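You operate a simulated robot arm through the tools that you are given. There is no shell and no other tool.

You run a simulated two-armed robot. Do the job below in one go: nothing can be reset, and whatever is moved stays where it is left.

TASK
Work the black valve loose: shut it, open it fully, leave it half open, stand it in the green tray.
Fine: hold the valve while you turn it; the tray is the one on the steel table. Set down upright: black valve.

It is judged by the outcome, as a careful person would: the job done as asked, and still so three seconds after it is handed in. It fails if anything else is knocked over, pushed out of place, dropped, spilled or broken.

THE ROBOT
Two 7-joint arms with three-finger grippers on one trunk, on a base that drives. Base frame: it is fixed to the floor where the robot stands at the start and does not move with it; the origin is under the middle of the robot, x ahead of it, y to its left, z up; the surface under the hand at the start is at about z = 850. Units: mm, degrees, N and s.
The left shoulder is at the start at [30, 124, 1058], the right one opposite. With the tool pointing down near the work surface each hand reaches from about 100 to 780 mm from the robot's upright axis, wherever it stands, measured 20 degrees to its own side. Places, roughly: inside of the green tray [700, -300, 900]; red handwheel [500, -200, 1000]. Payload 2.2 kg a hand.
The TCP of each hand is the grasp point between the finger pads, 28 mm short of the fingertips. In the tool frame z runs along the fingers and y along their closing line. The gripper opens to 102 mm. The gripper's body begins 71 mm behind the TCP.
Orientation is told as [roll, pitch, yaw] about the base's x, y, z axes, in that order, counted from this pose: with the fingers straight down and closing along the base's y, the tool's x points along the base's -x, its y along +y and its z along -z.

THE INTERFACE
- The arms move only by the tool apply_moves. It takes "left_rows", "right_rows" or both (then of equal length, played together; a hand with none holds still); each is a list of rows, each a list of 7 numbers: the shift along the tool's x, y, z in mm, then the turn, a rotation vector about the tool's x, y, z in degrees, then the finger opening in mm, from 0 to 102. In form: [[tx, ty, tz, rx, ry, rz, claw], ...]. A call has 1 to 20 rows; each row shifts and turns the commanded pose from where the row before left it, along the tool's axes as they then stand. Rows are played at 5 a second. More than 50 mm and 8.6 degrees between two rows, or a gripper value outside its range, and nothing of the call is played. Where a pose cannot be reached the arm comes as near as it can. A force on the tool above 80 N (or 10 N above the force at the start of the call, whichever is more), or a blocked arm, ends the call early, and 0.2 s more pass. The fingers move at their own pace and stop on an object; they squeeze with about 26 N. The grip force told is the motor's: it shows also when the fingers shut on nothing. Time passes only in rows, and 0.2 s behind the last, so rows that do not move let the fingers close. It gives the time, the measured TCP pose, the force on the tool (base axes), the opening and the grip force at its end, in the units of the frame above (readings bear some noise), with the torque about the TCP (base axes, N m) and any sound that the robot's microphone picked up.
- Cameras (640 x 400 px; columns grow to the right, rows downward): "scene" is now at [41.7, -18.8, 1768.7]; the picture's right is [-0.26, -0.97, 0.00], its down [-0.77, 0.21, -0.60] and it looks along [0.58, -0.16, -0.80] (base axes); focal length 279 px, centre (320, 200). "left" rides on the left gripper at [72, 38, -86] in its tool frame; the picture's right is [-0.46, 0.89, 0.00], its down [-0.60, -0.32, -0.73] and it looks along [-0.65, -0.34, 0.68] (tool axes); focal length 256 px, centre (320, 200). "right" rides on the right gripper at [69, 44, -86] in its tool frame; the picture's right is [-0.53, 0.84, 0.00], its down [-0.58, -0.37, -0.73] and it looks along [-0.62, -0.39, 0.68] (tool axes); focal length 256 px, centre (320, 200). There is no depth. A picture from a camera that has moved, and an enlarged one, comes with that camera's place and axes in the base frame and with its lens.
- grab_frame(camera): a new picture of that camera. It takes no simulated time.
- move_column(by): slides the trunk up (or, below 0, down) by that many mm; the arms and the scene camera ride with it, the base frame stays. It gives what a move gives, with no picture.
- drive_base(legs): drives the robot by 1 to 6 legs, each [ahead, left, turn to the left] in mm, mm and degrees, along the robot's own axes; the way and the turn of a leg run together, so that a leg with both is an arc; at most 1500 mm and 180 degrees a leg. The arms and the cameras ride along, it lands a little off, and it stops where it bumps. It gives what a move gives.
- head_to(pan, tilt): turns the head with the scene camera to pan (to the left, within 143 degrees either way) and tilt (down, from -29 to 69), counted from straight ahead of the robot. It gives what a move gives.
- enlarge(camera, box): a new picture of the part [left, top, right, bottom] of that camera's present view, enlarged. It takes no simulated time.
- job_done(): hands the job in; it is judged then, once.

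Nothing tells you exact positions but the pictures and the camera data. Unless the task says otherwise, let go and move clear before handing in.

The tools are called after ">>>" by a JSON object that holds its "fn" and its "kwargs". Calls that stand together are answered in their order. apply_moves: Moves the arms, as the interface text tells. Its arguments: {"type":"object","properties":{"left_rows":{"type":"array"},"right_rows":{"type":"array"}},"required":[]} The other tools are called the same way: move_column (by) slides the trunk up or down; drive_base (legs) drives the base; head_to (pan, tilt) turns the head that bears the scene camera; grab_frame (camera) takes a picture; enlarge (camera, box) takes an enlarged picture of a part of a camera's view; job_done () hands the job in.

At the start:

```text
t: 0.0
left_position: [493.9, 17.9, 1241.6]
left_orientation: [0.0, -0.1, -0.1]
left_contact_force: [0.0, 0.7, -0.1]
left_torque: [0.0, -0.03, 0.0]
left_opening: 102.1
left_finger_force: 0.1
right_position: [438.8, -363.0, 1264.4]
right_orientation: [0.0, 0.1, 0.1]
right_contact_force: [-0.2, 0.2, 0.5]
right_torque: [-0.02, 0.01, 0.01]
right_opening: 102.1
right_finger_force: 0.2
trunk travel left (down, up): [-300.0, 240.0]
robot x, y, heading: [-3.8, -0.4, -0.1]
head pan, tilt: [-15.0, 52.9]
```

scene: 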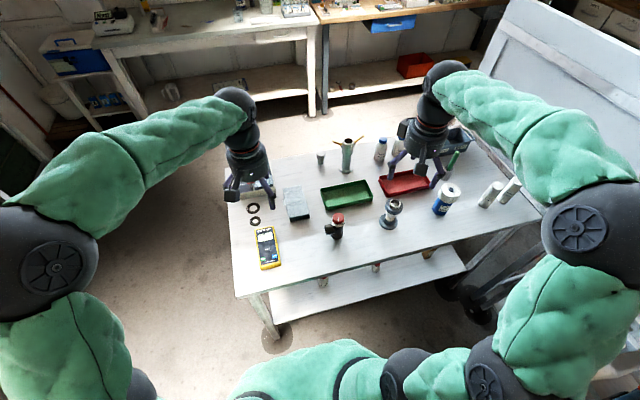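
right: 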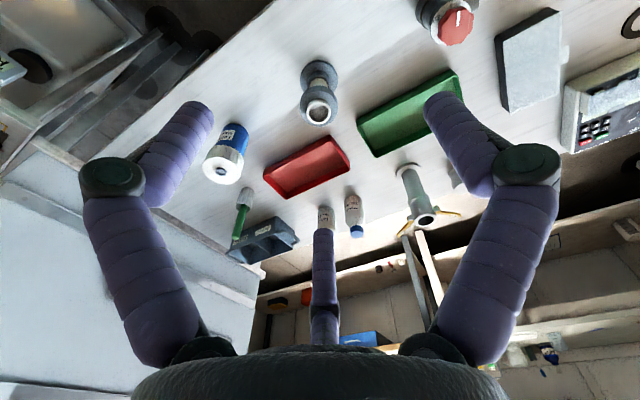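
left: 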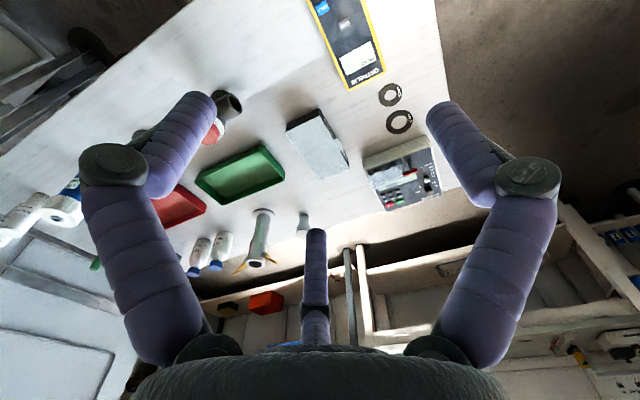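

I see a steel table with a black valve with a red handwheel, a green tray, a red tray, and other items. I'll enlarge the views to look at the valve and tray closely.

>>> {"fn": "enlarge", "kwargs": {"camera": "scene", "box": [280, 160, 440, 260]}}

>>> {"fn": "enlarge", "kwargs": {"camera": "right", "box": [320, 0, 560, 150]}}

>>> {"fn": "enlarge", "kwargs": {"camera": "left", "box": [120, 60, 360, 210]}}

```text
4.00 times, centred on (360, 210) of scene
camera zoom: at [41.7, -18.8, 1768.7], right [-0.26, -0.97, 0.0], down [-0.77, 0.21, -0.6], along [0.58, -0.16, -0.8], focal length 1116 px, centre (160, 160)
```

zoom: 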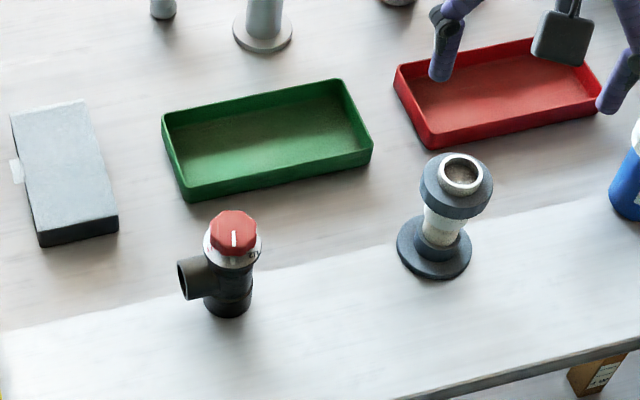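

```text
2.67 times, centred on (440, 75) of right
camera zoom: at [371.1, -319.3, 1351.5], right [0.53, 0.84, 0.0], down [0.58, -0.37, 0.73], along [0.62, -0.39, -0.68], focal length 683 px, centre (0, 533)
```

zoom: 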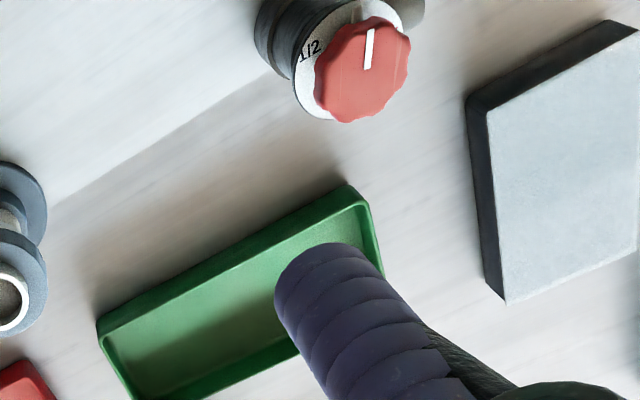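

```text
2.67 times, centred on (240, 135) of left
camera zoom: at [421.7, 56.3, 1327.0], right [0.46, 0.89, 0.0], down [0.6, -0.32, 0.73], along [0.65, -0.34, -0.68], focal length 683 px, centre (533, 373)
```

zoom: 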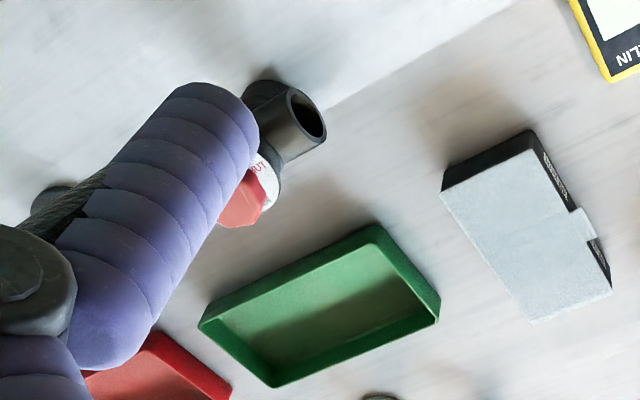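

The black valve has a side outlet and a dial with marks (I can read "1/2" and something like "SHUT") around a red handwheel with a white pointer. I'll zoom in more to read the dial.

>>> {"fn": "enlarge", "kwargs": {"camera": "scene", "box": [316, 205, 356, 245]}}

>>> {"fn": "enlarge", "kwargs": {"camera": "right", "box": [400, 0, 500, 62]}}

>>> {"fn": "enlarge", "kwargs": {"camera": "left", "box": [180, 80, 260, 150]}}

```text
10.00 times, centred on (336, 225) of scene
camera zoom: at [41.7, -18.8, 1768.7], right [-0.26, -0.97, 0.0], down [-0.77, 0.21, -0.6], along [0.58, -0.16, -0.8], focal length 2791 px, centre (160, -50)
```

zoom: 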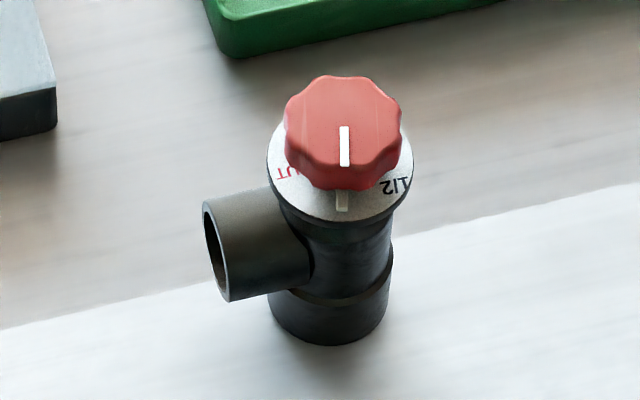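

```text
6.40 times, centred on (450, 31) of right
camera zoom: at [371.1, -319.3, 1351.5], right [0.53, 0.84, 0.0], down [0.58, -0.37, 0.73], along [0.62, -0.39, -0.68], focal length 1638 px, centre (-512, 1282)
```

zoom: 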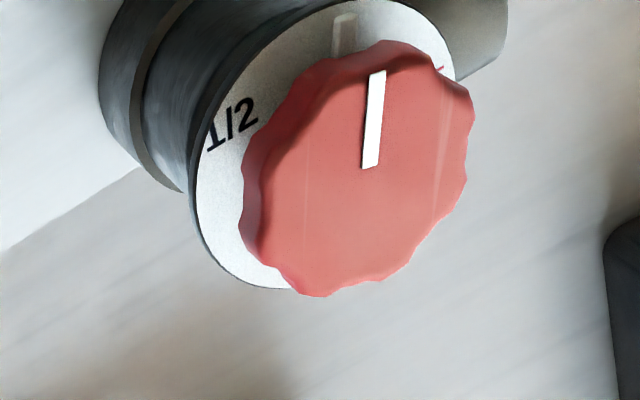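

```text
5.71 times, centred on (220, 115) of left
camera zoom: at [421.7, 56.3, 1327.0], right [0.46, 0.89, 0.0], down [0.6, -0.32, 0.73], along [0.65, -0.34, -0.68], focal length 1463 px, centre (891, 686)
```

zoom: 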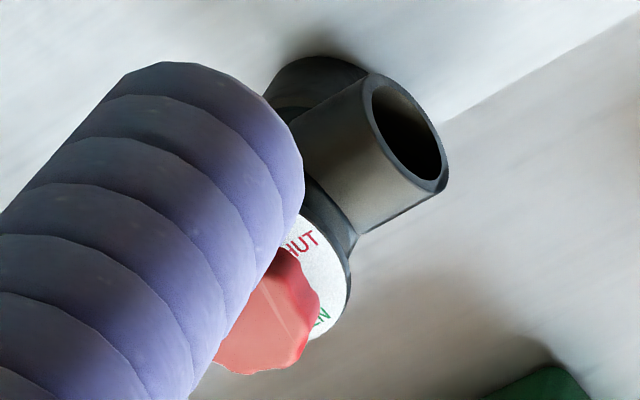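

The valve stands near (536, -222), with its outlet pointing roughly +y and the knob top at about z 960. The green tray is centred near (692, -310). Before I move anything I'll check the floor to the right, since I may shift the base to centre the valve.

>>> {"fn": "head_to", "kwargs": {"pan": -70, "tilt": 50}}

>>> {"fn": "grab_frame", "kwargs": {"camera": "scene"}}

```text
t: 1.2
left_position: [493.5, 17.6, 1242.4]
left_orientation: [0.0, 0.0, 0.0]
left_contact_force: [0.8, -0.3, 0.5]
left_torque: [-0.03, -0.01, -0.02]
left_opening: 102.0
left_finger_force: 0.2
right_position: [439.5, -362.8, 1265.1]
right_orientation: [0.0, 0.0, 0.0]
right_contact_force: [0.5, 0.2, -0.2]
right_torque: [-0.02, -0.01, 0.02]
right_opening: 101.8
right_finger_force: 0.1
trunk travel left (down, up): [-300.0, 240.0]
robot x, y, heading: [1.0, 0.3, -0.0]
head pan, tilt: [-70.0, 50.0]
```

```text
taken
camera scene: at [-3.6, -71.8, 1772.5], right [-0.94, -0.34, 0.0], down [-0.26, 0.72, -0.64], along [0.22, -0.6, -0.77], focal length 279 px, centre (320, 200)
```

scene: 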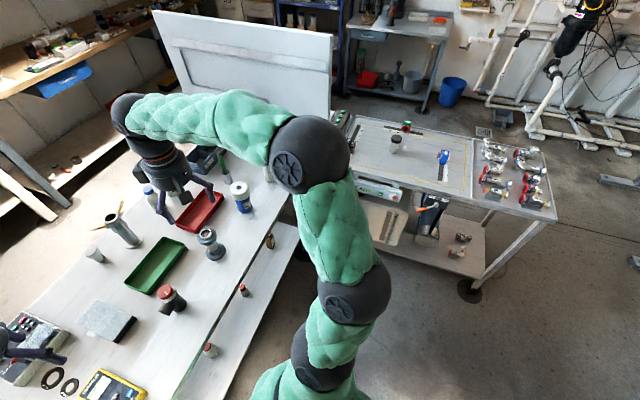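

The floor to the right is clear; the second table's near edge is at about y -1000. I'll drive 220 mm to the right so the valve is straight ahead, then aim the head at it.

>>> {"fn": "drive_base", "kwargs": {"legs": [[0, -220, 0]]}}

>>> {"fn": "head_to", "kwargs": {"pan": 0, "tilt": 58}}

>>> {"fn": "grab_frame", "kwargs": {"camera": "scene"}}

>>> {"fn": "grab_frame", "kwargs": {"camera": "left"}}

>>> {"fn": "grab_frame", "kwargs": {"camera": "right"}}

```text
t: 2.9
left_position: [493.2, -207.4, 1241.5]
left_orientation: [0.0, 0.0, 0.0]
left_contact_force: [0.6, -0.6, -0.8]
left_torque: [0.01, 0.01, -0.01]
left_opening: 102.3
left_finger_force: 0.0
right_position: [438.8, -586.5, 1264.8]
right_orientation: [0.1, 0.0, -0.2]
right_contact_force: [-0.9, -0.8, 0.5]
right_torque: [0.02, -0.01, 0.02]
right_opening: 102.1
right_finger_force: 0.0
trunk travel left (down, up): [-300.0, 240.0]
robot x, y, heading: [-0.9, -222.3, -0.3]
head pan, tilt: [-70.0, 50.0]
```

```text
t: 4.3
left_position: [493.7, -206.2, 1241.3]
left_orientation: [0.0, 0.0, -0.2]
left_contact_force: [0.9, 0.1, -1.0]
left_torque: [0.0, 0.0, 0.0]
left_opening: 102.2
left_finger_force: 0.0
right_position: [438.1, -585.6, 1265.1]
right_orientation: [0.0, 0.1, -0.1]
right_contact_force: [0.6, 0.5, 0.7]
right_torque: [-0.01, 0.02, 0.02]
right_opening: 101.9
right_finger_force: 0.1
trunk travel left (down, up): [-300.0, 240.0]
robot x, y, heading: [0.7, -224.3, -0.0]
head pan, tilt: [0.0, 58.0]
```

```text
taken
camera scene: at [38.6, -222.5, 1762.3], right [0.0, -1.0, 0.0], down [-0.85, 0.0, -0.53], along [0.53, 0.0, -0.85], focal length 279 px, centre (320, 200)
```

scene: 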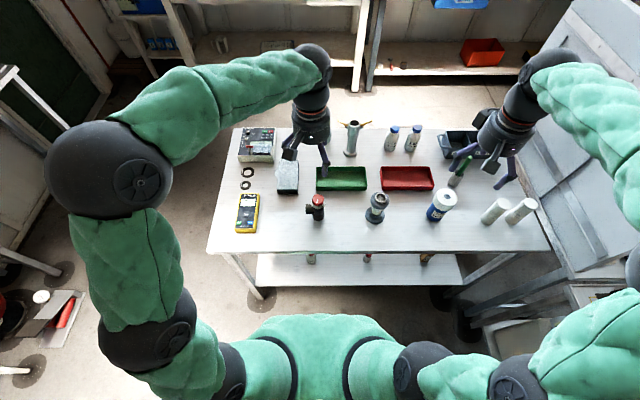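

```text
taken
camera left: at [421.6, -167.5, 1327.1], right [0.47, 0.88, 0.0], down [0.6, -0.32, 0.73], along [0.65, -0.34, -0.68], focal length 256 px, centre (320, 200)
```

left: 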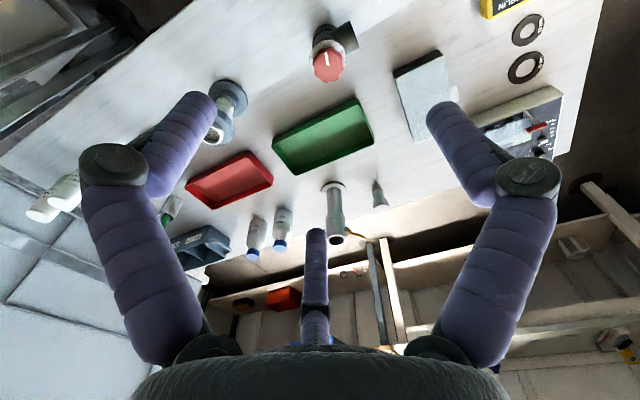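

```text
taken
camera right: at [370.0, -543.0, 1351.5], right [0.54, 0.84, 0.0], down [0.58, -0.37, 0.73], along [0.62, -0.39, -0.68], focal length 256 px, centre (320, 200)
```

right: 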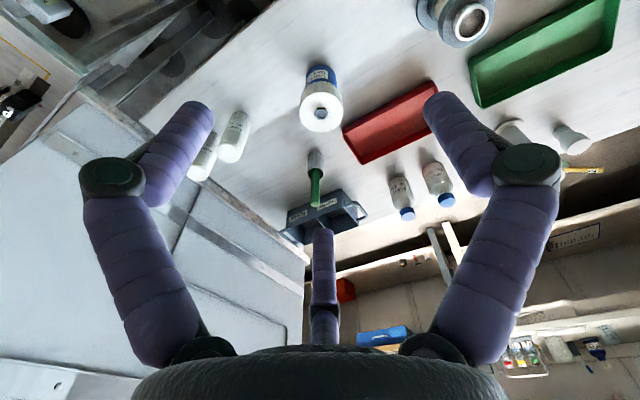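

The valve is now straight ahead. I'll zoom in from both the head and the left hand cameras to measure the position and read the dial.

>>> {"fn": "enlarge", "kwargs": {"camera": "scene", "box": [296, 188, 344, 224]}}

>>> {"fn": "enlarge", "kwargs": {"camera": "left", "box": [290, 10, 370, 90]}}

>>> {"fn": "enlarge", "kwargs": {"camera": "scene", "box": [260, 140, 420, 240]}}

```text
11.11 times, centred on (320, 206) of scene
camera zoom: at [38.6, -222.5, 1762.3], right [0.0, -1.0, 0.0], down [-0.85, 0.0, -0.53], along [0.53, 0.0, -0.85], focal length 3101 px, centre (320, 133)
```

zoom: 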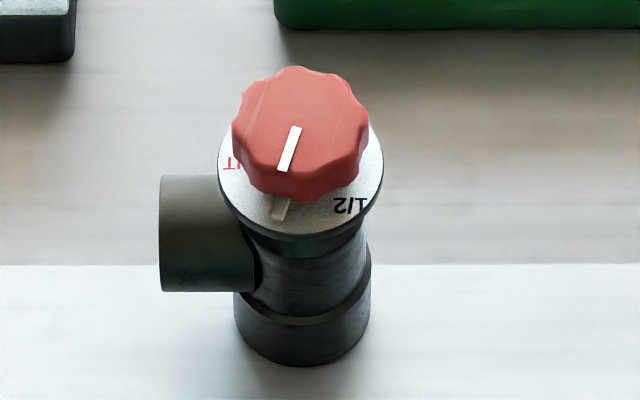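

```text
5.00 times, centred on (330, 50) of left
camera zoom: at [421.6, -167.5, 1327.1], right [0.47, 0.88, 0.0], down [0.6, -0.32, 0.73], along [0.65, -0.34, -0.68], focal length 1280 px, centre (270, 950)
```

zoom: 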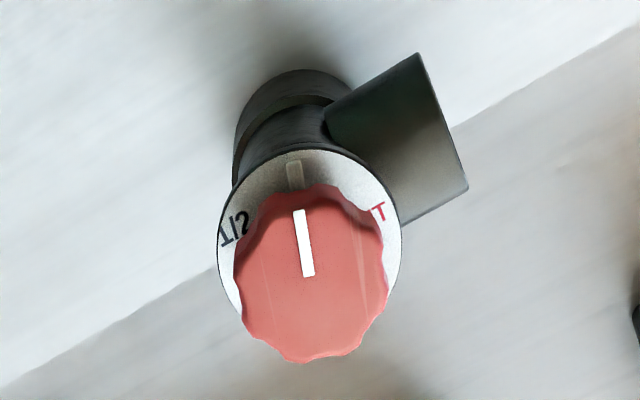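

```text
4.00 times, centred on (340, 190) of scene
camera zoom: at [38.6, -222.5, 1762.3], right [0.0, -1.0, 0.0], down [-0.85, 0.0, -0.53], along [0.53, 0.0, -0.85], focal length 1116 px, centre (240, 240)
```

zoom: 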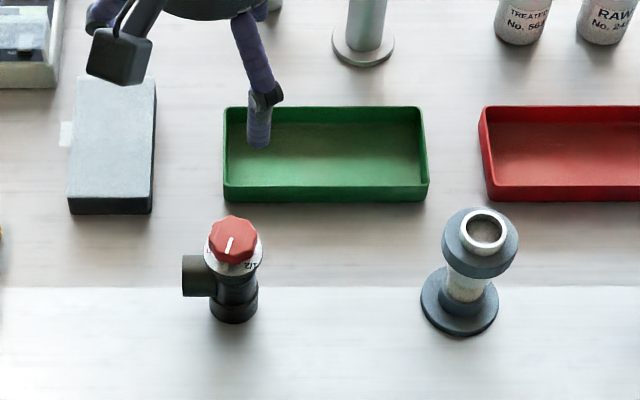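

The valve axis is at about (539, -217). Its outlet points along +y with axis z about 899 and its end at y about -171. The dial is at z about 942 and the knob is about 41 mm wide. I want to see the hand geometry before planning clearances between the hands.

>>> {"fn": "enlarge", "kwargs": {"camera": "scene", "box": [260, 60, 360, 180]}}

>>> {"fn": "enlarge", "kwargs": {"camera": "scene", "box": [430, 80, 560, 200]}}

```text
3.33 times, centred on (310, 120) of scene
camera zoom: at [38.6, -222.5, 1762.3], right [0.0, -1.0, 0.0], down [-0.85, 0.0, -0.53], along [0.53, 0.0, -0.85], focal length 930 px, centre (353, 467)
```

zoom: 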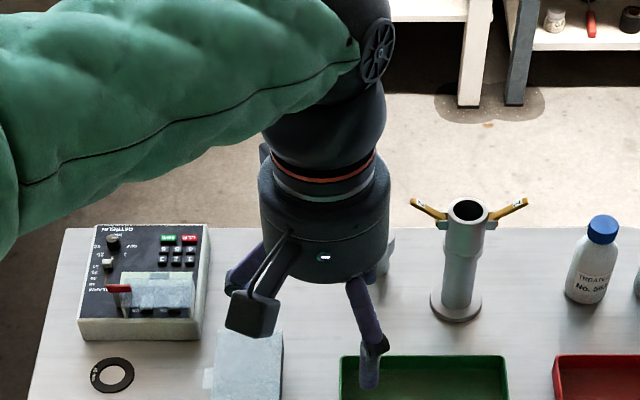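

```text
3.33 times, centred on (495, 140) of scene
camera zoom: at [38.6, -222.5, 1762.3], right [0.0, -1.0, 0.0], down [-0.85, 0.0, -0.53], along [0.53, 0.0, -0.85], focal length 930 px, centre (-263, 400)
```

zoom: 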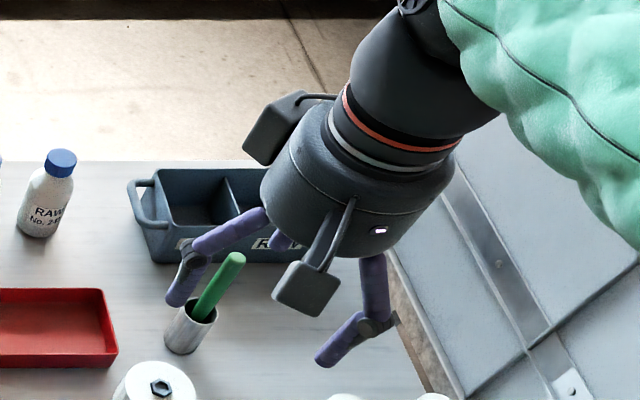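

The hand body is roughly 90 mm across, with the camera block on its side. By my reading of the dial, SHUT is at the outlet side, OPEN at the far side (+x) and 1/2 near-right, with the pointer at about 162°. I'll hold the outlet with the left hand from the +y side, tilted, so first I swing that hand to the left and yaw it 90°.

>>> {"fn": "apply_moves", "kwargs": {"left_rows": [[-9, 34, 14, 0, 0, 0, 80], [-9, 34, 14, 0, 0, 0, 80], [-9, 34, 14, 0, 0, 0, 80], [-9, 34, 14, 0, 0, 0, 80], [-9, 34, 14, 0, 0, 0, 80], [0, 0, 0, 0, 0, -8.2, 80], [0, 0, 0, 0, 0, -8.2, 80], [0, 0, 0, 0, 0, -8.2, 80], [0, 0, 0, 0, 0, -8.2, 80], [0, 0, 0, 0, 0, -8.2, 80], [0, 0, 0, 0, 0, -8.2, 80], [0, 0, 0, 0, 0, -8.2, 80], [0, 0, 0, 0, 0, -8.2, 80], [0, 0, 0, 0, 0, -8.2, 80], [0, 0, 0, 0, 0, -8.2, 80], [0, 0, 0, 0, 0, -8.0, 80]]}}

```text
t: 7.8
left_position: [540.3, -36.9, 1172.1]
left_orientation: [0.0, 0.0, 89.9]
left_contact_force: [0.2, -0.1, -0.8]
left_torque: [0.01, 0.0, 0.0]
left_opening: 80.1
left_finger_force: 0.1
right_position: [437.5, -587.9, 1263.7]
right_orientation: [-0.1, 0.0, -0.2]
right_contact_force: [-0.6, 0.0, -1.1]
right_torque: [0.02, 0.02, -0.02]
right_opening: 101.9
right_finger_force: 0.0
trunk travel left (down, up): [-300.0, 240.0]
robot x, y, heading: [-0.7, -220.9, 0.1]
head pan, tilt: [0.0, 58.0]
```

Now I tilt the left hand 62° so its fingers point along -y and down, and at the same time bring the right hand closer to look at the dial.

>>> {"fn": "apply_moves", "kwargs": {"left_rows": [[0, 0, 0, 0, 7.75, 0, 80], [0, 0, 0, 0, 7.75, 0, 80], [0, 0, 0, 0, 7.75, 0, 80], [0, 0, 0, 0, 7.75, 0, 80], [0, 0, 0, 0, 7.75, 0, 80], [0, 0, 0, 0, 7.75, 0, 80], [0, 0, 0, 0, 7.75, 0, 80], [0, 0, 0, 0, 7.75, 0, 80]], "right_rows": [[-4, 32, 4, 0, 0, 0, 80], [-4, 32, 4, 0, 0, 0, 80], [-4, 32, 4, 0, 0, 0, 80], [-4, 32, 4, 0, 0, 0, 80], [-4, 32, 4, 0, 0, 0, 80], [-4, 32, 4, 0, 0, 0, 80], [-4, 32, 4, 0, 0, 0, 80], [-4, 32, 4, 0, 0, 0, 80]]}}

>>> {"fn": "grab_frame", "kwargs": {"camera": "left"}}

>>> {"fn": "grab_frame", "kwargs": {"camera": "right"}}

>>> {"fn": "grab_frame", "kwargs": {"camera": "scene"}}

```text
t: 9.6
left_position: [539.7, -35.2, 1172.0]
left_orientation: [0.0, 62.2, 90.0]
left_contact_force: [0.2, 0.1, 1.3]
left_torque: [0.0, -0.02, -0.04]
left_opening: 79.9
left_finger_force: 0.1
right_position: [471.9, -327.0, 1234.3]
right_orientation: [-0.1, 0.1, -0.2]
right_contact_force: [0.1, -0.2, 0.1]
right_torque: [-0.02, 0.0, -0.03]
right_opening: 79.9
right_finger_force: 0.1
trunk travel left (down, up): [-300.0, 240.0]
robot x, y, heading: [0.4, -220.9, -0.4]
head pan, tilt: [0.0, 58.0]
```

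```text
taken
camera left: at [502.3, 8.9, 1274.3], right [-0.88, 0.22, -0.41], down [0.32, 0.93, -0.19], along [0.34, -0.3, -0.89], focal length 256 px, centre (320, 200)
```

left: 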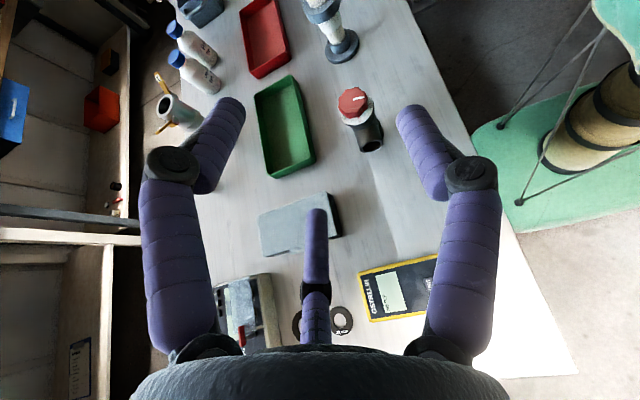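

```text
taken
camera right: at [401.9, -283.6, 1320.8], right [0.54, 0.84, 0.0], down [0.58, -0.37, 0.73], along [0.62, -0.39, -0.68], focal length 256 px, centre (320, 200)
```

right: 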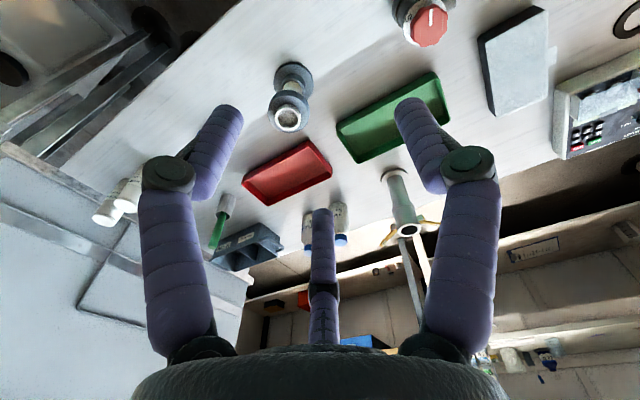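

```text
taken
camera scene: at [39.9, -220.3, 1762.3], right [0.0, -1.0, 0.0], down [-0.85, 0.0, -0.53], along [0.53, 0.0, -0.85], focal length 279 px, centre (320, 200)
```

scene: 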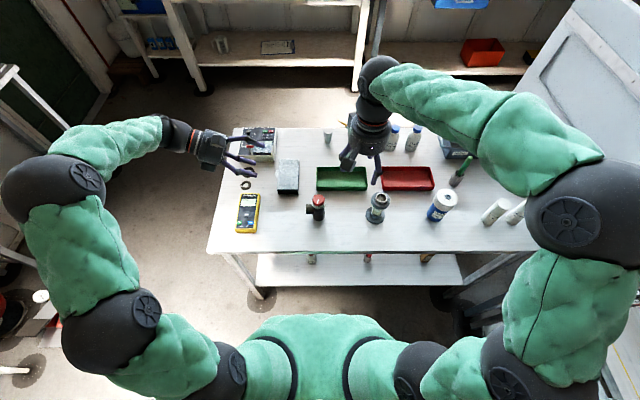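

The pictures seem to show a three-fingered hand, while the notes say two parallel fingers. I'll zoom in on both hands before getting close to anything.

>>> {"fn": "enlarge", "kwargs": {"camera": "scene", "box": [160, 100, 280, 200]}}

>>> {"fn": "enlarge", "kwargs": {"camera": "scene", "box": [310, 50, 430, 200]}}

>>> {"fn": "enlarge", "kwargs": {"camera": "left", "box": [320, 70, 400, 170]}}

>>> {"fn": "enlarge", "kwargs": {"camera": "right", "box": [380, 0, 480, 62]}}

```text
4.00 times, centred on (220, 150) of scene
camera zoom: at [39.9, -220.3, 1762.3], right [0.0, -1.0, 0.0], down [-0.85, 0.0, -0.53], along [0.53, 0.0, -0.85], focal length 1116 px, centre (720, 400)
```

zoom: 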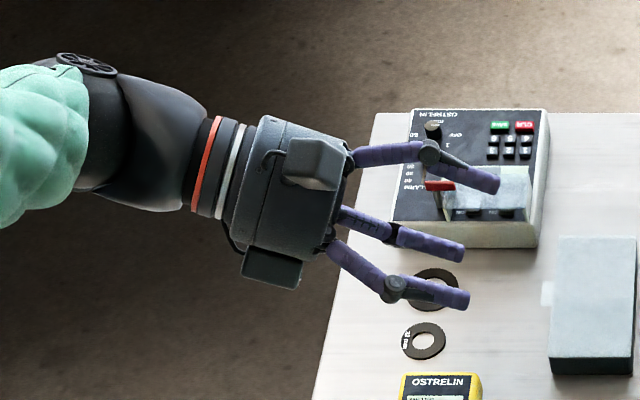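

```text
2.67 times, centred on (370, 125) of scene
camera zoom: at [39.9, -220.3, 1762.3], right [0.0, -1.0, 0.0], down [-0.85, 0.0, -0.53], along [0.53, 0.0, -0.85], focal length 744 px, centre (187, 400)
```

zoom: 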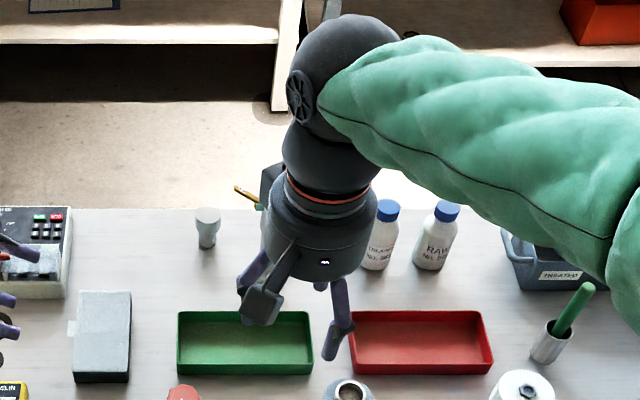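

```text
4.00 times, centred on (360, 120) of left
camera zoom: at [502.3, 8.9, 1274.3], right [-0.88, 0.22, -0.41], down [0.32, 0.93, -0.19], along [0.34, -0.3, -0.89], focal length 1024 px, centre (160, 520)
```

zoom: 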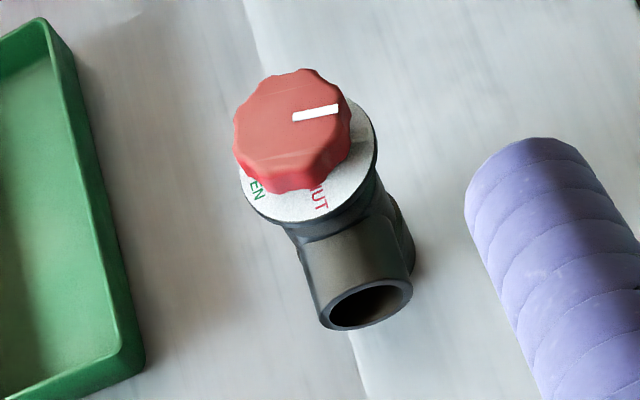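

```text
6.40 times, centred on (430, 31) of right
camera zoom: at [401.9, -283.6, 1320.8], right [0.54, 0.84, 0.0], down [0.58, -0.37, 0.73], along [0.62, -0.39, -0.68], focal length 1638 px, centre (-384, 1282)
```

zoom: 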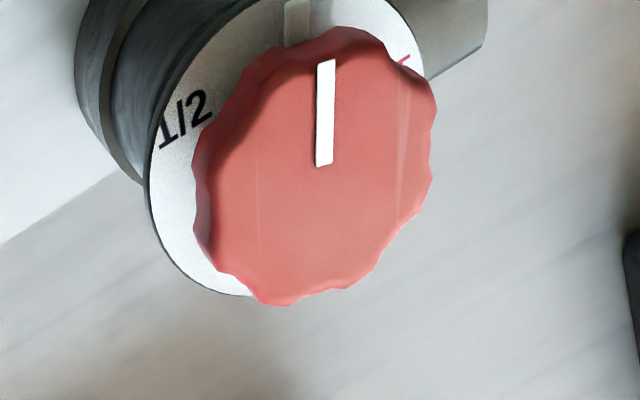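

The valve's dial reads SHUT at +y (the outlet side), OPEN at +x and 1/2 at the near-right, so opening is counter-clockwise from above over about 270°. I'll now lower the left hand to a pre-grasp point beside the valve over an empty part of the table, watching the force.

>>> {"fn": "apply_moves", "kwargs": {"left_rows": [[-34, 0, 28.5, 0, 0, 0, 80], [-34, 0, 28.5, 0, 0, 0, 80], [-34, 0, 28.5, 0, 0, 0, 80], [-34, 0, 28.5, 0, 0, 0, 80], [-34, 0, 28.5, 0, 0, 0, 80]]}}

>>> {"fn": "grab_frame", "kwargs": {"camera": "scene"}}

>>> {"fn": "grab_frame", "kwargs": {"camera": "left"}}

```text
t: 10.8
left_position: [540.5, -83.7, 953.7]
left_orientation: [-0.1, 62.0, 89.8]
left_contact_force: [0.0, -0.8, 0.1]
left_torque: [0.0, -0.02, -0.06]
left_opening: 80.0
left_finger_force: 0.2
right_position: [470.2, -329.1, 1234.4]
right_orientation: [0.0, 0.0, -0.2]
right_contact_force: [0.5, 0.3, 1.0]
right_torque: [0.02, -0.01, -0.01]
right_opening: 80.0
right_finger_force: 0.1
trunk travel left (down, up): [-300.0, 240.0]
robot x, y, heading: [-0.2, -225.9, -0.3]
head pan, tilt: [0.0, 58.0]
```

```text
taken
camera scene: at [39.4, -221.9, 1762.3], right [0.0, -1.0, 0.0], down [-0.85, 0.0, -0.53], along [0.53, 0.0, -0.85], focal length 279 px, centre (320, 200)
```

scene: 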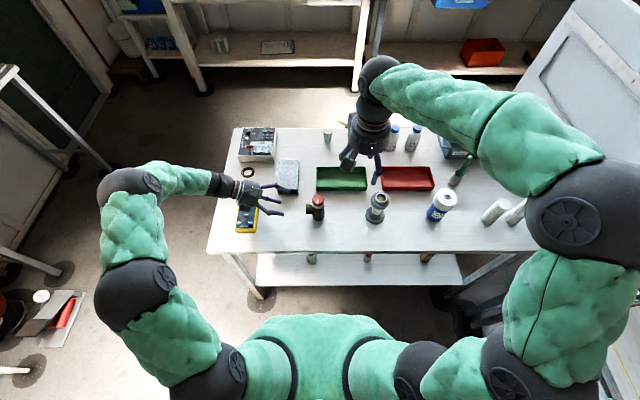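

```text
taken
camera left: at [501.8, -40.4, 1057.7], right [-0.88, 0.22, -0.41], down [0.32, 0.93, -0.19], along [0.34, -0.3, -0.89], focal length 256 px, centre (320, 200)
```

left: 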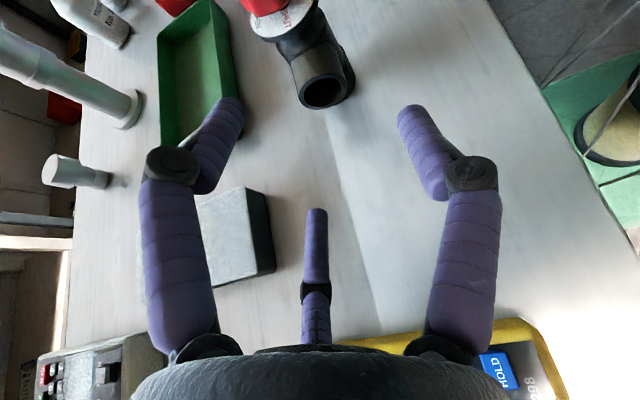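

Two independent views agree that the outlet end is at about (540, -173, 899). To learn whether the third finger and blocks shown in the pictures are physical, I'll dip the hand over an empty front strip of the table (x about 455), well clear of the valve and the multimeter.

>>> {"fn": "apply_moves", "kwargs": {"left_rows": [[0, 42.5, 0, 0, 0, 0, 80], [0, 42.5, 0, 0, 0, 0, 80], [-2.2, 0, 38.5, 0, 0, 0, 80], [-2.2, 0, 38.5, 0, 0, 0, 80], [-4.4, 0, 2.35, 0, 0, 0, 80], [0, 0, 0, 0, 0, 0, 80]]}}

>>> {"fn": "grab_frame", "kwargs": {"camera": "scene"}}

>>> {"fn": "enlarge", "kwargs": {"camera": "scene", "box": [220, 160, 360, 260]}}

```text
t: 12.2
left_position: [452.7, -147.3, 910.5]
left_orientation: [0.0, 62.0, 89.8]
left_contact_force: [-1.3, -0.1, 0.7]
left_torque: [0.01, -0.01, -0.01]
left_opening: 80.1
left_finger_force: 0.0
right_position: [470.3, -328.9, 1234.8]
right_orientation: [-0.1, 0.0, -0.2]
right_contact_force: [0.6, 0.4, 0.3]
right_torque: [0.0, -0.03, 0.01]
right_opening: 80.0
right_finger_force: 0.1
trunk travel left (down, up): [-300.0, 240.0]
robot x, y, heading: [-2.0, -225.3, -0.3]
head pan, tilt: [0.0, 58.0]
```

```text
taken
camera scene: at [38.5, -222.4, 1762.3], right [0.0, -1.0, 0.0], down [-0.85, 0.0, -0.53], along [0.53, 0.0, -0.85], focal length 279 px, centre (320, 200)
```

scene: 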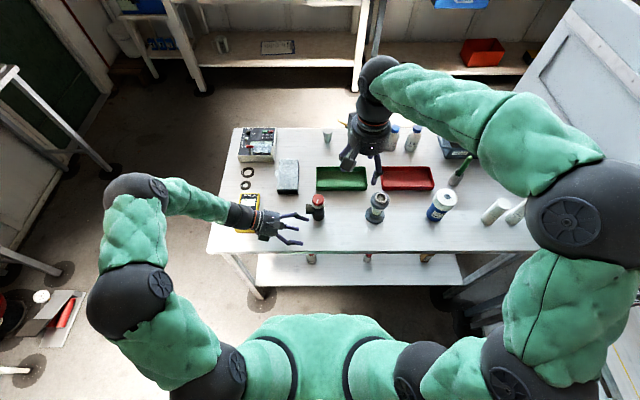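

```text
4.00 times, centred on (290, 210) of scene
camera zoom: at [38.5, -222.4, 1762.3], right [0.0, -1.0, 0.0], down [-0.85, 0.0, -0.53], along [0.53, 0.0, -0.85], focal length 1116 px, centre (440, 160)
```

zoom: 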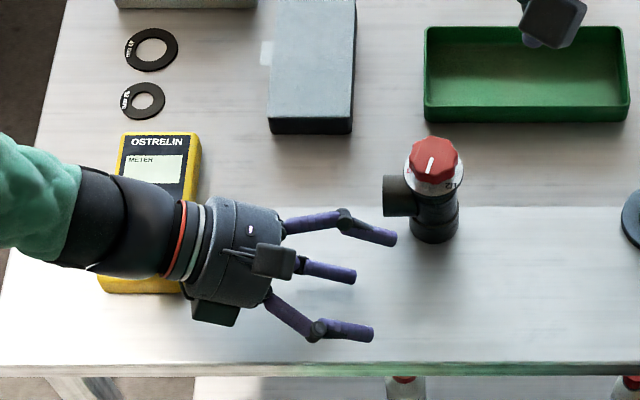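

No contact yet, and the visual third finger should be nearly at the table. I'll lower another 20 mm in small steps and check the force.

>>> {"fn": "apply_moves", "kwargs": {"left_rows": [[-4.4, 0, 2.35, 0, 0, 0, 80], [-4.4, 0, 2.35, 0, 0, 0, 80], [0, 0, 0, 0, 0, 0, 80]]}}

>>> {"fn": "apply_moves", "kwargs": {"left_rows": [[-4.4, 0, 2.35, 0, 0, 0, 80], [0, 0, 0, 0, 0, 0, 80]]}}

>>> {"fn": "apply_moves", "kwargs": {"left_rows": [[-4.4, 0, 2.35, 0, 0, 0, 80], [0, 0, 0, 0, 0, 0, 80]]}}

>>> {"fn": "enlarge", "kwargs": {"camera": "scene", "box": [220, 160, 360, 260]}}

```text
t: 12.9
left_position: [455.1, -147.6, 900.3]
left_orientation: [-0.3, 62.0, 89.7]
left_contact_force: [2.5, 1.5, 4.0]
left_torque: [0.08, -0.21, 0.03]
left_opening: 80.6
left_finger_force: 0.0
right_position: [469.6, -329.8, 1235.5]
right_orientation: [0.1, 0.0, -0.2]
right_contact_force: [-0.4, 0.1, -0.2]
right_torque: [0.0, 0.02, 0.03]
right_opening: 79.7
right_finger_force: 0.1
trunk travel left (down, up): [-300.0, 240.0]
robot x, y, heading: [-1.5, -223.8, -0.2]
head pan, tilt: [0.0, 58.0]
```

```text
t: 13.6
left_position: [452.6, -149.4, 895.6]
left_orientation: [0.1, 62.0, 89.9]
left_contact_force: [3.2, 2.0, 4.8]
left_torque: [0.09, -0.33, 0.17]
left_opening: 83.4
left_finger_force: 0.6
right_position: [469.9, -327.8, 1235.4]
right_orientation: [0.0, 0.0, -0.2]
right_contact_force: [-0.4, -0.1, 0.1]
right_torque: [-0.02, 0.01, 0.0]
right_opening: 79.9
right_finger_force: 0.0
trunk travel left (down, up): [-300.0, 240.0]
robot x, y, heading: [1.4, -225.2, -0.0]
head pan, tilt: [0.0, 58.0]
```

```text
t: 14.2
left_position: [453.7, -150.0, 889.8]
left_orientation: [0.0, 62.1, 89.9]
left_contact_force: [2.2, 1.2, 3.6]
left_torque: [0.06, -0.2, 0.05]
left_opening: 84.3
left_finger_force: 0.1
right_position: [469.5, -328.3, 1234.3]
right_orientation: [0.0, 0.0, -0.2]
right_contact_force: [0.0, 0.1, -0.6]
right_torque: [0.01, 0.01, -0.02]
right_opening: 79.9
right_finger_force: 0.0
trunk travel left (down, up): [-300.0, 240.0]
robot x, y, heading: [-0.7, -223.0, -0.3]
head pan, tilt: [0.0, 58.0]
```

```text
4.00 times, centred on (290, 210) of scene
camera zoom: at [38.5, -222.1, 1762.3], right [0.0, -1.0, 0.0], down [-0.85, 0.0, -0.53], along [0.53, 0.0, -0.85], focal length 1116 px, centre (440, 160)
```

zoom: 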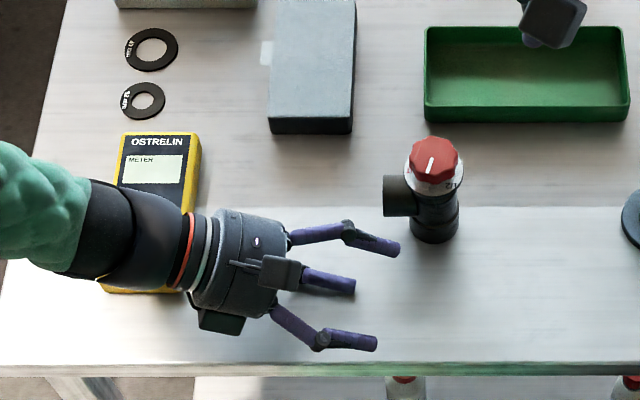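

The force and torque readings (about 4 N, centred near the lower finger's tip) show that the third finger is physical, so this is a three-jaw hand with fingers at 120°. I'll look from the wrist camera while it rests on the table to see how the fingers give.

>>> {"fn": "grab_frame", "kwargs": {"camera": "left"}}

>>> {"fn": "grab_frame", "kwargs": {"camera": "right"}}

```text
taken
camera left: at [416.0, -106.6, 992.8], right [-0.89, 0.22, -0.41], down [0.32, 0.93, -0.19], along [0.34, -0.3, -0.89], focal length 256 px, centre (320, 200)
```

left: 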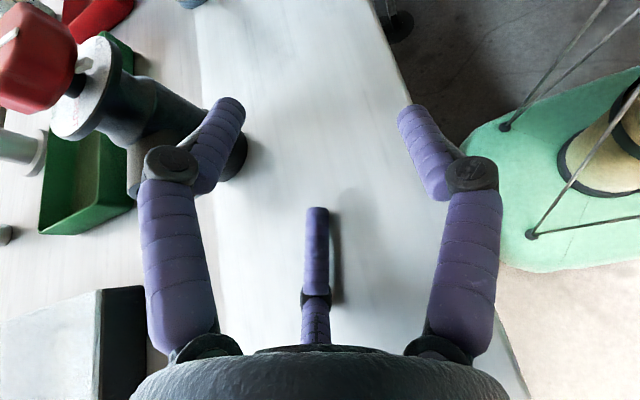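

```text
taken
camera right: at [400.9, -285.3, 1321.4], right [0.54, 0.84, 0.0], down [0.58, -0.37, 0.73], along [0.62, -0.39, -0.68], focal length 256 px, centre (320, 200)
```

right: 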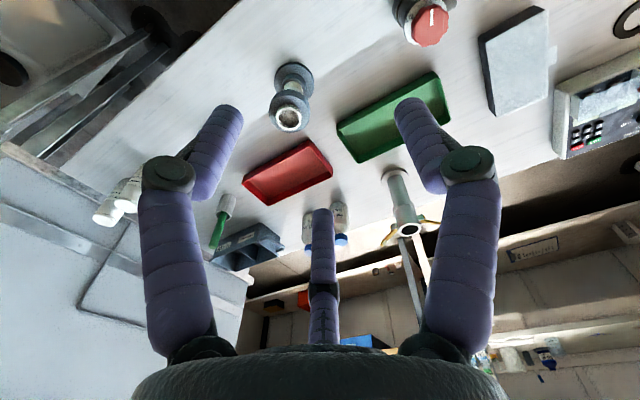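

The hand pushed up by only about 4 N, and the contact point fits a third finger at tool angle 210°. So I re-plan: the right hand acts as a three-jaw chuck on the knob from above, and the left hand grips around the outlet end nearly along its axis. First I lift the left hand off the table and back it away toward +y.

>>> {"fn": "apply_moves", "kwargs": {"left_rows": [[26.5, 0, -14, 0, 0, 0, 80], [26.5, 0, -14, 0, 0, 0, 80], [0, -42, 0, 0, 0, 0, 60], [0, -44, 0, 0, 0, 0, 60], [-9, 0, -38, 0, 8, 0, 60], [-9, 0, -38, 0, 8, 0, 60], [0, 0, 0, 0, 0, -7.5, 60], [0, 0, 0, 0, 0, -7.5, 60], [0, 0, 0, 0, 0, -7.5, 60], [0, 0, 0, 0, 0, -7.5, 60]]}}

>>> {"fn": "enlarge", "kwargs": {"camera": "scene", "box": [200, 150, 360, 250]}}

>>> {"fn": "grab_frame", "kwargs": {"camera": "left"}}

```text
t: 16.4
left_position: [540.4, -72.8, 965.1]
left_orientation: [67.0, 57.8, 160.2]
left_contact_force: [0.6, 0.3, 0.6]
left_torque: [-0.02, 0.02, -0.03]
left_opening: 59.9
left_finger_force: 0.0
right_position: [469.1, -328.0, 1235.4]
right_orientation: [0.0, 0.0, -0.3]
right_contact_force: [-0.4, -0.9, 0.0]
right_torque: [0.0, 0.01, 0.0]
right_opening: 79.9
right_finger_force: 0.0
trunk travel left (down, up): [-300.0, 240.0]
robot x, y, heading: [1.2, -224.0, 0.1]
head pan, tilt: [0.0, 58.0]
```

```text
4.00 times, centred on (280, 200) of scene
camera zoom: at [38.8, -221.9, 1762.3], right [0.0, -1.0, 0.0], down [-0.85, 0.0, -0.53], along [0.53, 0.0, -0.85], focal length 1116 px, centre (480, 200)
```

zoom: 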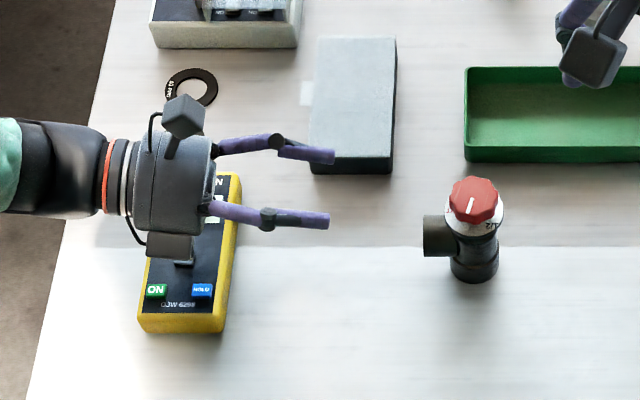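

```text
taken
camera left: at [544.0, -3.7, 1061.9], right [-1.0, -0.01, 0.04], down [-0.03, 0.86, -0.52], along [-0.03, -0.52, -0.86], focal length 256 px, centre (320, 200)
```

left: 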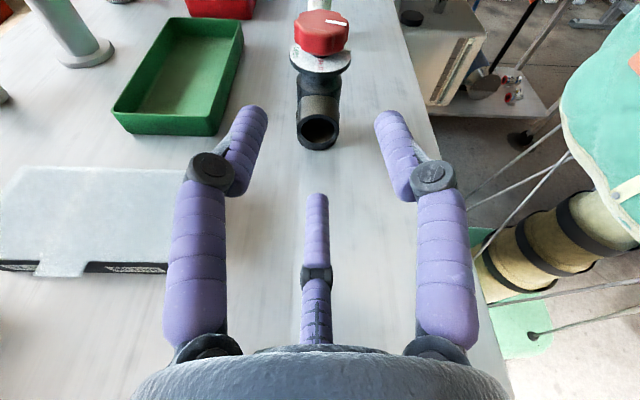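

The left hand now points at the outlet at 12° down, and the outlet end is confirmed at about (540, -173, 900). Next I bring the right hand above the knob and yaw it +75° so it can turn clockwise toward shut.

>>> {"fn": "apply_moves", "kwargs": {"right_rows": [[-14.2, 22.4, 30, 0, 0, 0, 66], [-14.2, 22.4, 30, 0, 0, 0, 66], [-14.2, 22.4, 30, 0, 0, 0, 66], [-14.2, 22.4, 30, 0, 0, 0, 66], [-14.2, 22.4, 30, 0, 0, 0, 66], [0, 0, 0, 0, 0, -7.5, 66], [0, 0, 0, 0, 0, -7.5, 66], [0, 0, 0, 0, 0, -7.5, 66], [0, 0, 0, 0, 0, -7.5, 66], [0, 0, 0, 0, 0, -7.5, 66], [0, 0, 0, 0, 0, -7.5, 66], [0, 0, 0, 0, 0, -7.5, 66], [0, 0, 0, 0, 0, -7.5, 66], [0, 0, 0, 0, 0, -7.5, 66], [0, 0, 0, 0, 0, -7.5, 66]]}}

>>> {"fn": "grab_frame", "kwargs": {"camera": "right"}}

>>> {"fn": "grab_frame", "kwargs": {"camera": "left"}}

>>> {"fn": "grab_frame", "kwargs": {"camera": "scene"}}

```text
t: 19.6
left_position: [539.6, -71.9, 966.7]
left_orientation: [67.0, 57.9, 160.2]
left_contact_force: [0.6, -0.2, -0.6]
left_torque: [-0.01, 0.02, 0.01]
left_opening: 59.8
left_finger_force: 0.1
right_position: [542.7, -218.2, 1082.1]
right_orientation: [-0.1, 0.0, 74.9]
right_contact_force: [1.2, -0.1, 0.2]
right_torque: [0.03, 0.02, -0.02]
right_opening: 65.9
right_finger_force: 0.1
trunk travel left (down, up): [-300.0, 240.0]
robot x, y, heading: [-0.8, -222.6, 0.3]
head pan, tilt: [0.0, 58.0]
```

```text
taken
camera right: at [483.1, -274.0, 1169.1], right [-0.68, 0.74, 0.0], down [0.5, 0.46, 0.73], along [0.54, 0.5, -0.68], focal length 256 px, centre (320, 200)
```

right: 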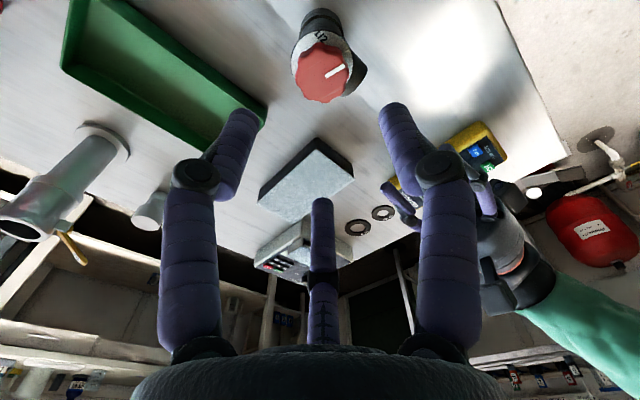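

```text
taken
camera left: at [543.9, -3.9, 1062.0], right [-1.0, -0.01, 0.04], down [-0.03, 0.86, -0.52], along [-0.03, -0.52, -0.86], focal length 256 px, centre (320, 200)
```

left: 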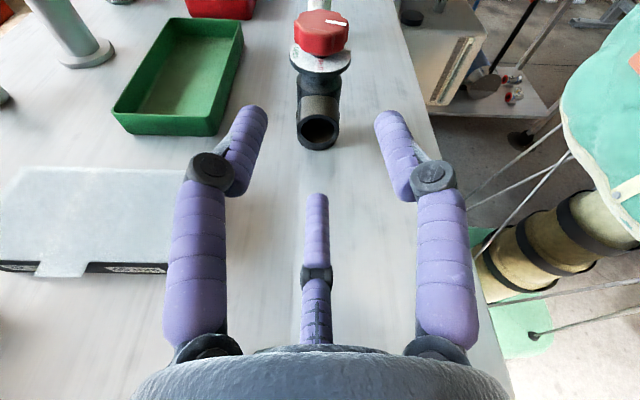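

```text
taken
camera scene: at [38.8, -222.0, 1762.3], right [0.0, -1.0, 0.0], down [-0.85, 0.0, -0.53], along [0.53, 0.0, -0.85], focal length 279 px, centre (320, 200)
```

scene: 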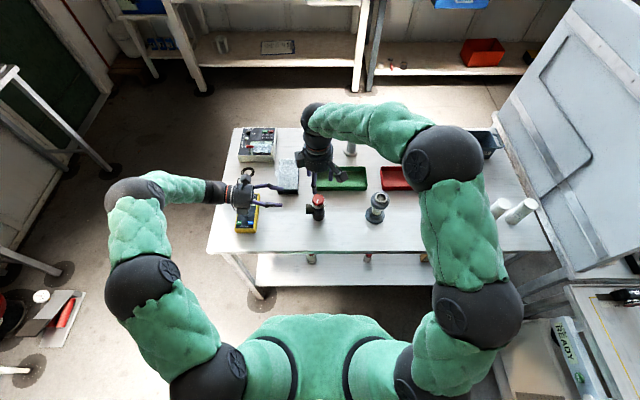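

The right hand is above the knob. I'll enlarge the right view to align the tool axis with the knob precisely and to read the dial.

>>> {"fn": "enlarge", "kwargs": {"camera": "right", "box": [270, 0, 390, 120]}}

>>> {"fn": "enlarge", "kwargs": {"camera": "scene", "box": [290, 140, 350, 230]}}

```text
3.33 times, centred on (330, 60) of right
camera zoom: at [483.1, -274.0, 1169.1], right [-0.68, 0.74, 0.0], down [0.5, 0.46, 0.73], along [0.54, 0.5, -0.68], focal length 853 px, centre (287, 667)
```

zoom: 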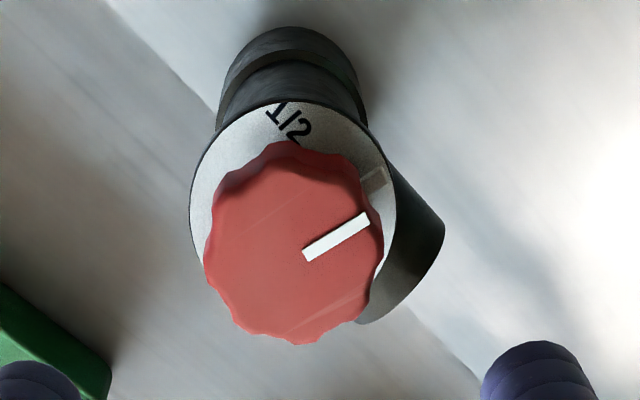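

```text
4.44 times, centred on (320, 185) of scene
camera zoom: at [38.8, -222.0, 1762.3], right [0.0, -1.0, 0.0], down [-0.85, 0.0, -0.53], along [0.53, 0.0, -0.85], focal length 1240 px, centre (320, 267)
```

zoom: 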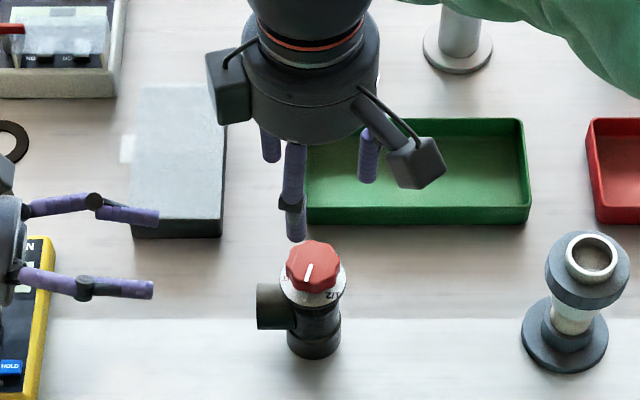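

The knob axis is within about 2 mm of the right tool axis. I'll descend so the fingertips reach about z 948, beside the knob and above the dial, with the fingers still open.

>>> {"fn": "apply_moves", "kwargs": {"right_rows": [[-1.1, 1.5, 30, 0, 0, 0, 66], [0, 0, 30, 0, 0, 0, 66], [0, 0, 26, 0, 0, 0, 66], [0, 0, 10, 0, 0, 0, 66], [0, 0, 10, 0, 0, 0, 66]]}}

>>> {"fn": "grab_frame", "kwargs": {"camera": "left"}}

>>> {"fn": "grab_frame", "kwargs": {"camera": "right"}}

>>> {"fn": "enlarge", "kwargs": {"camera": "scene", "box": [280, 160, 360, 230]}}

```text
t: 20.8
left_position: [540.3, -72.4, 963.9]
left_orientation: [67.0, 57.9, 160.2]
left_contact_force: [-0.1, -0.6, -0.2]
left_torque: [-0.01, -0.01, -0.04]
left_opening: 59.8
left_finger_force: 0.1
right_position: [544.2, -215.9, 976.3]
right_orientation: [-0.1, -0.1, 74.8]
right_contact_force: [0.1, -0.4, 0.2]
right_torque: [0.02, -0.01, 0.05]
right_opening: 66.1
right_finger_force: 0.0
trunk travel left (down, up): [-300.0, 240.0]
robot x, y, heading: [1.6, -222.7, 0.0]
head pan, tilt: [0.0, 58.0]
```

```text
taken
camera left: at [544.1, -4.0, 1061.8], right [-1.0, -0.01, 0.04], down [-0.03, 0.86, -0.51], along [-0.03, -0.52, -0.86], focal length 256 px, centre (320, 200)
```

left: 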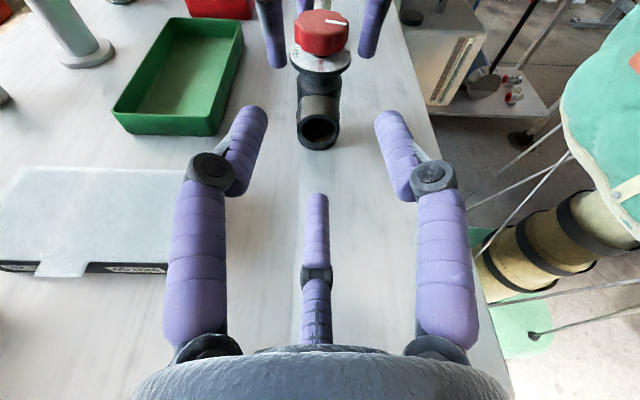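

```text
taken
camera right: at [483.7, -272.1, 1061.9], right [-0.68, 0.74, 0.0], down [0.5, 0.46, 0.73], along [0.54, 0.49, -0.68], focal length 256 px, centre (320, 200)
```

right: 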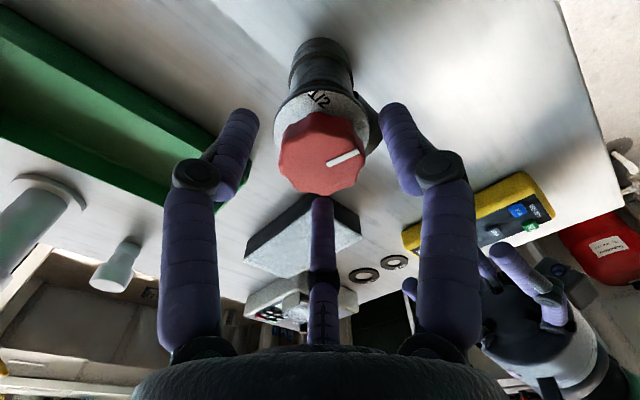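

```text
5.71 times, centred on (320, 195) of scene
camera zoom: at [39.2, -222.1, 1762.3], right [0.0, -1.0, 0.0], down [-0.85, 0.0, -0.53], along [0.53, 0.0, -0.85], focal length 1595 px, centre (320, 229)
```

zoom: 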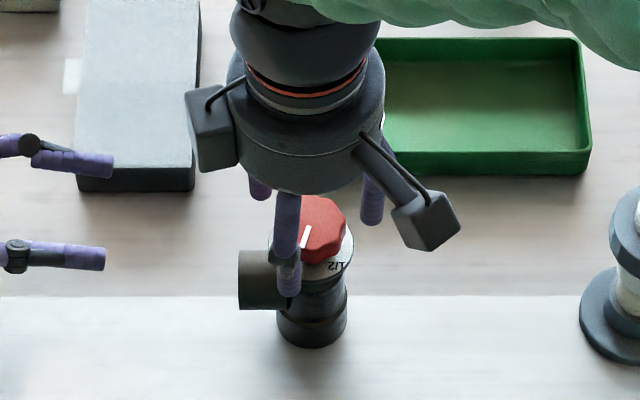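

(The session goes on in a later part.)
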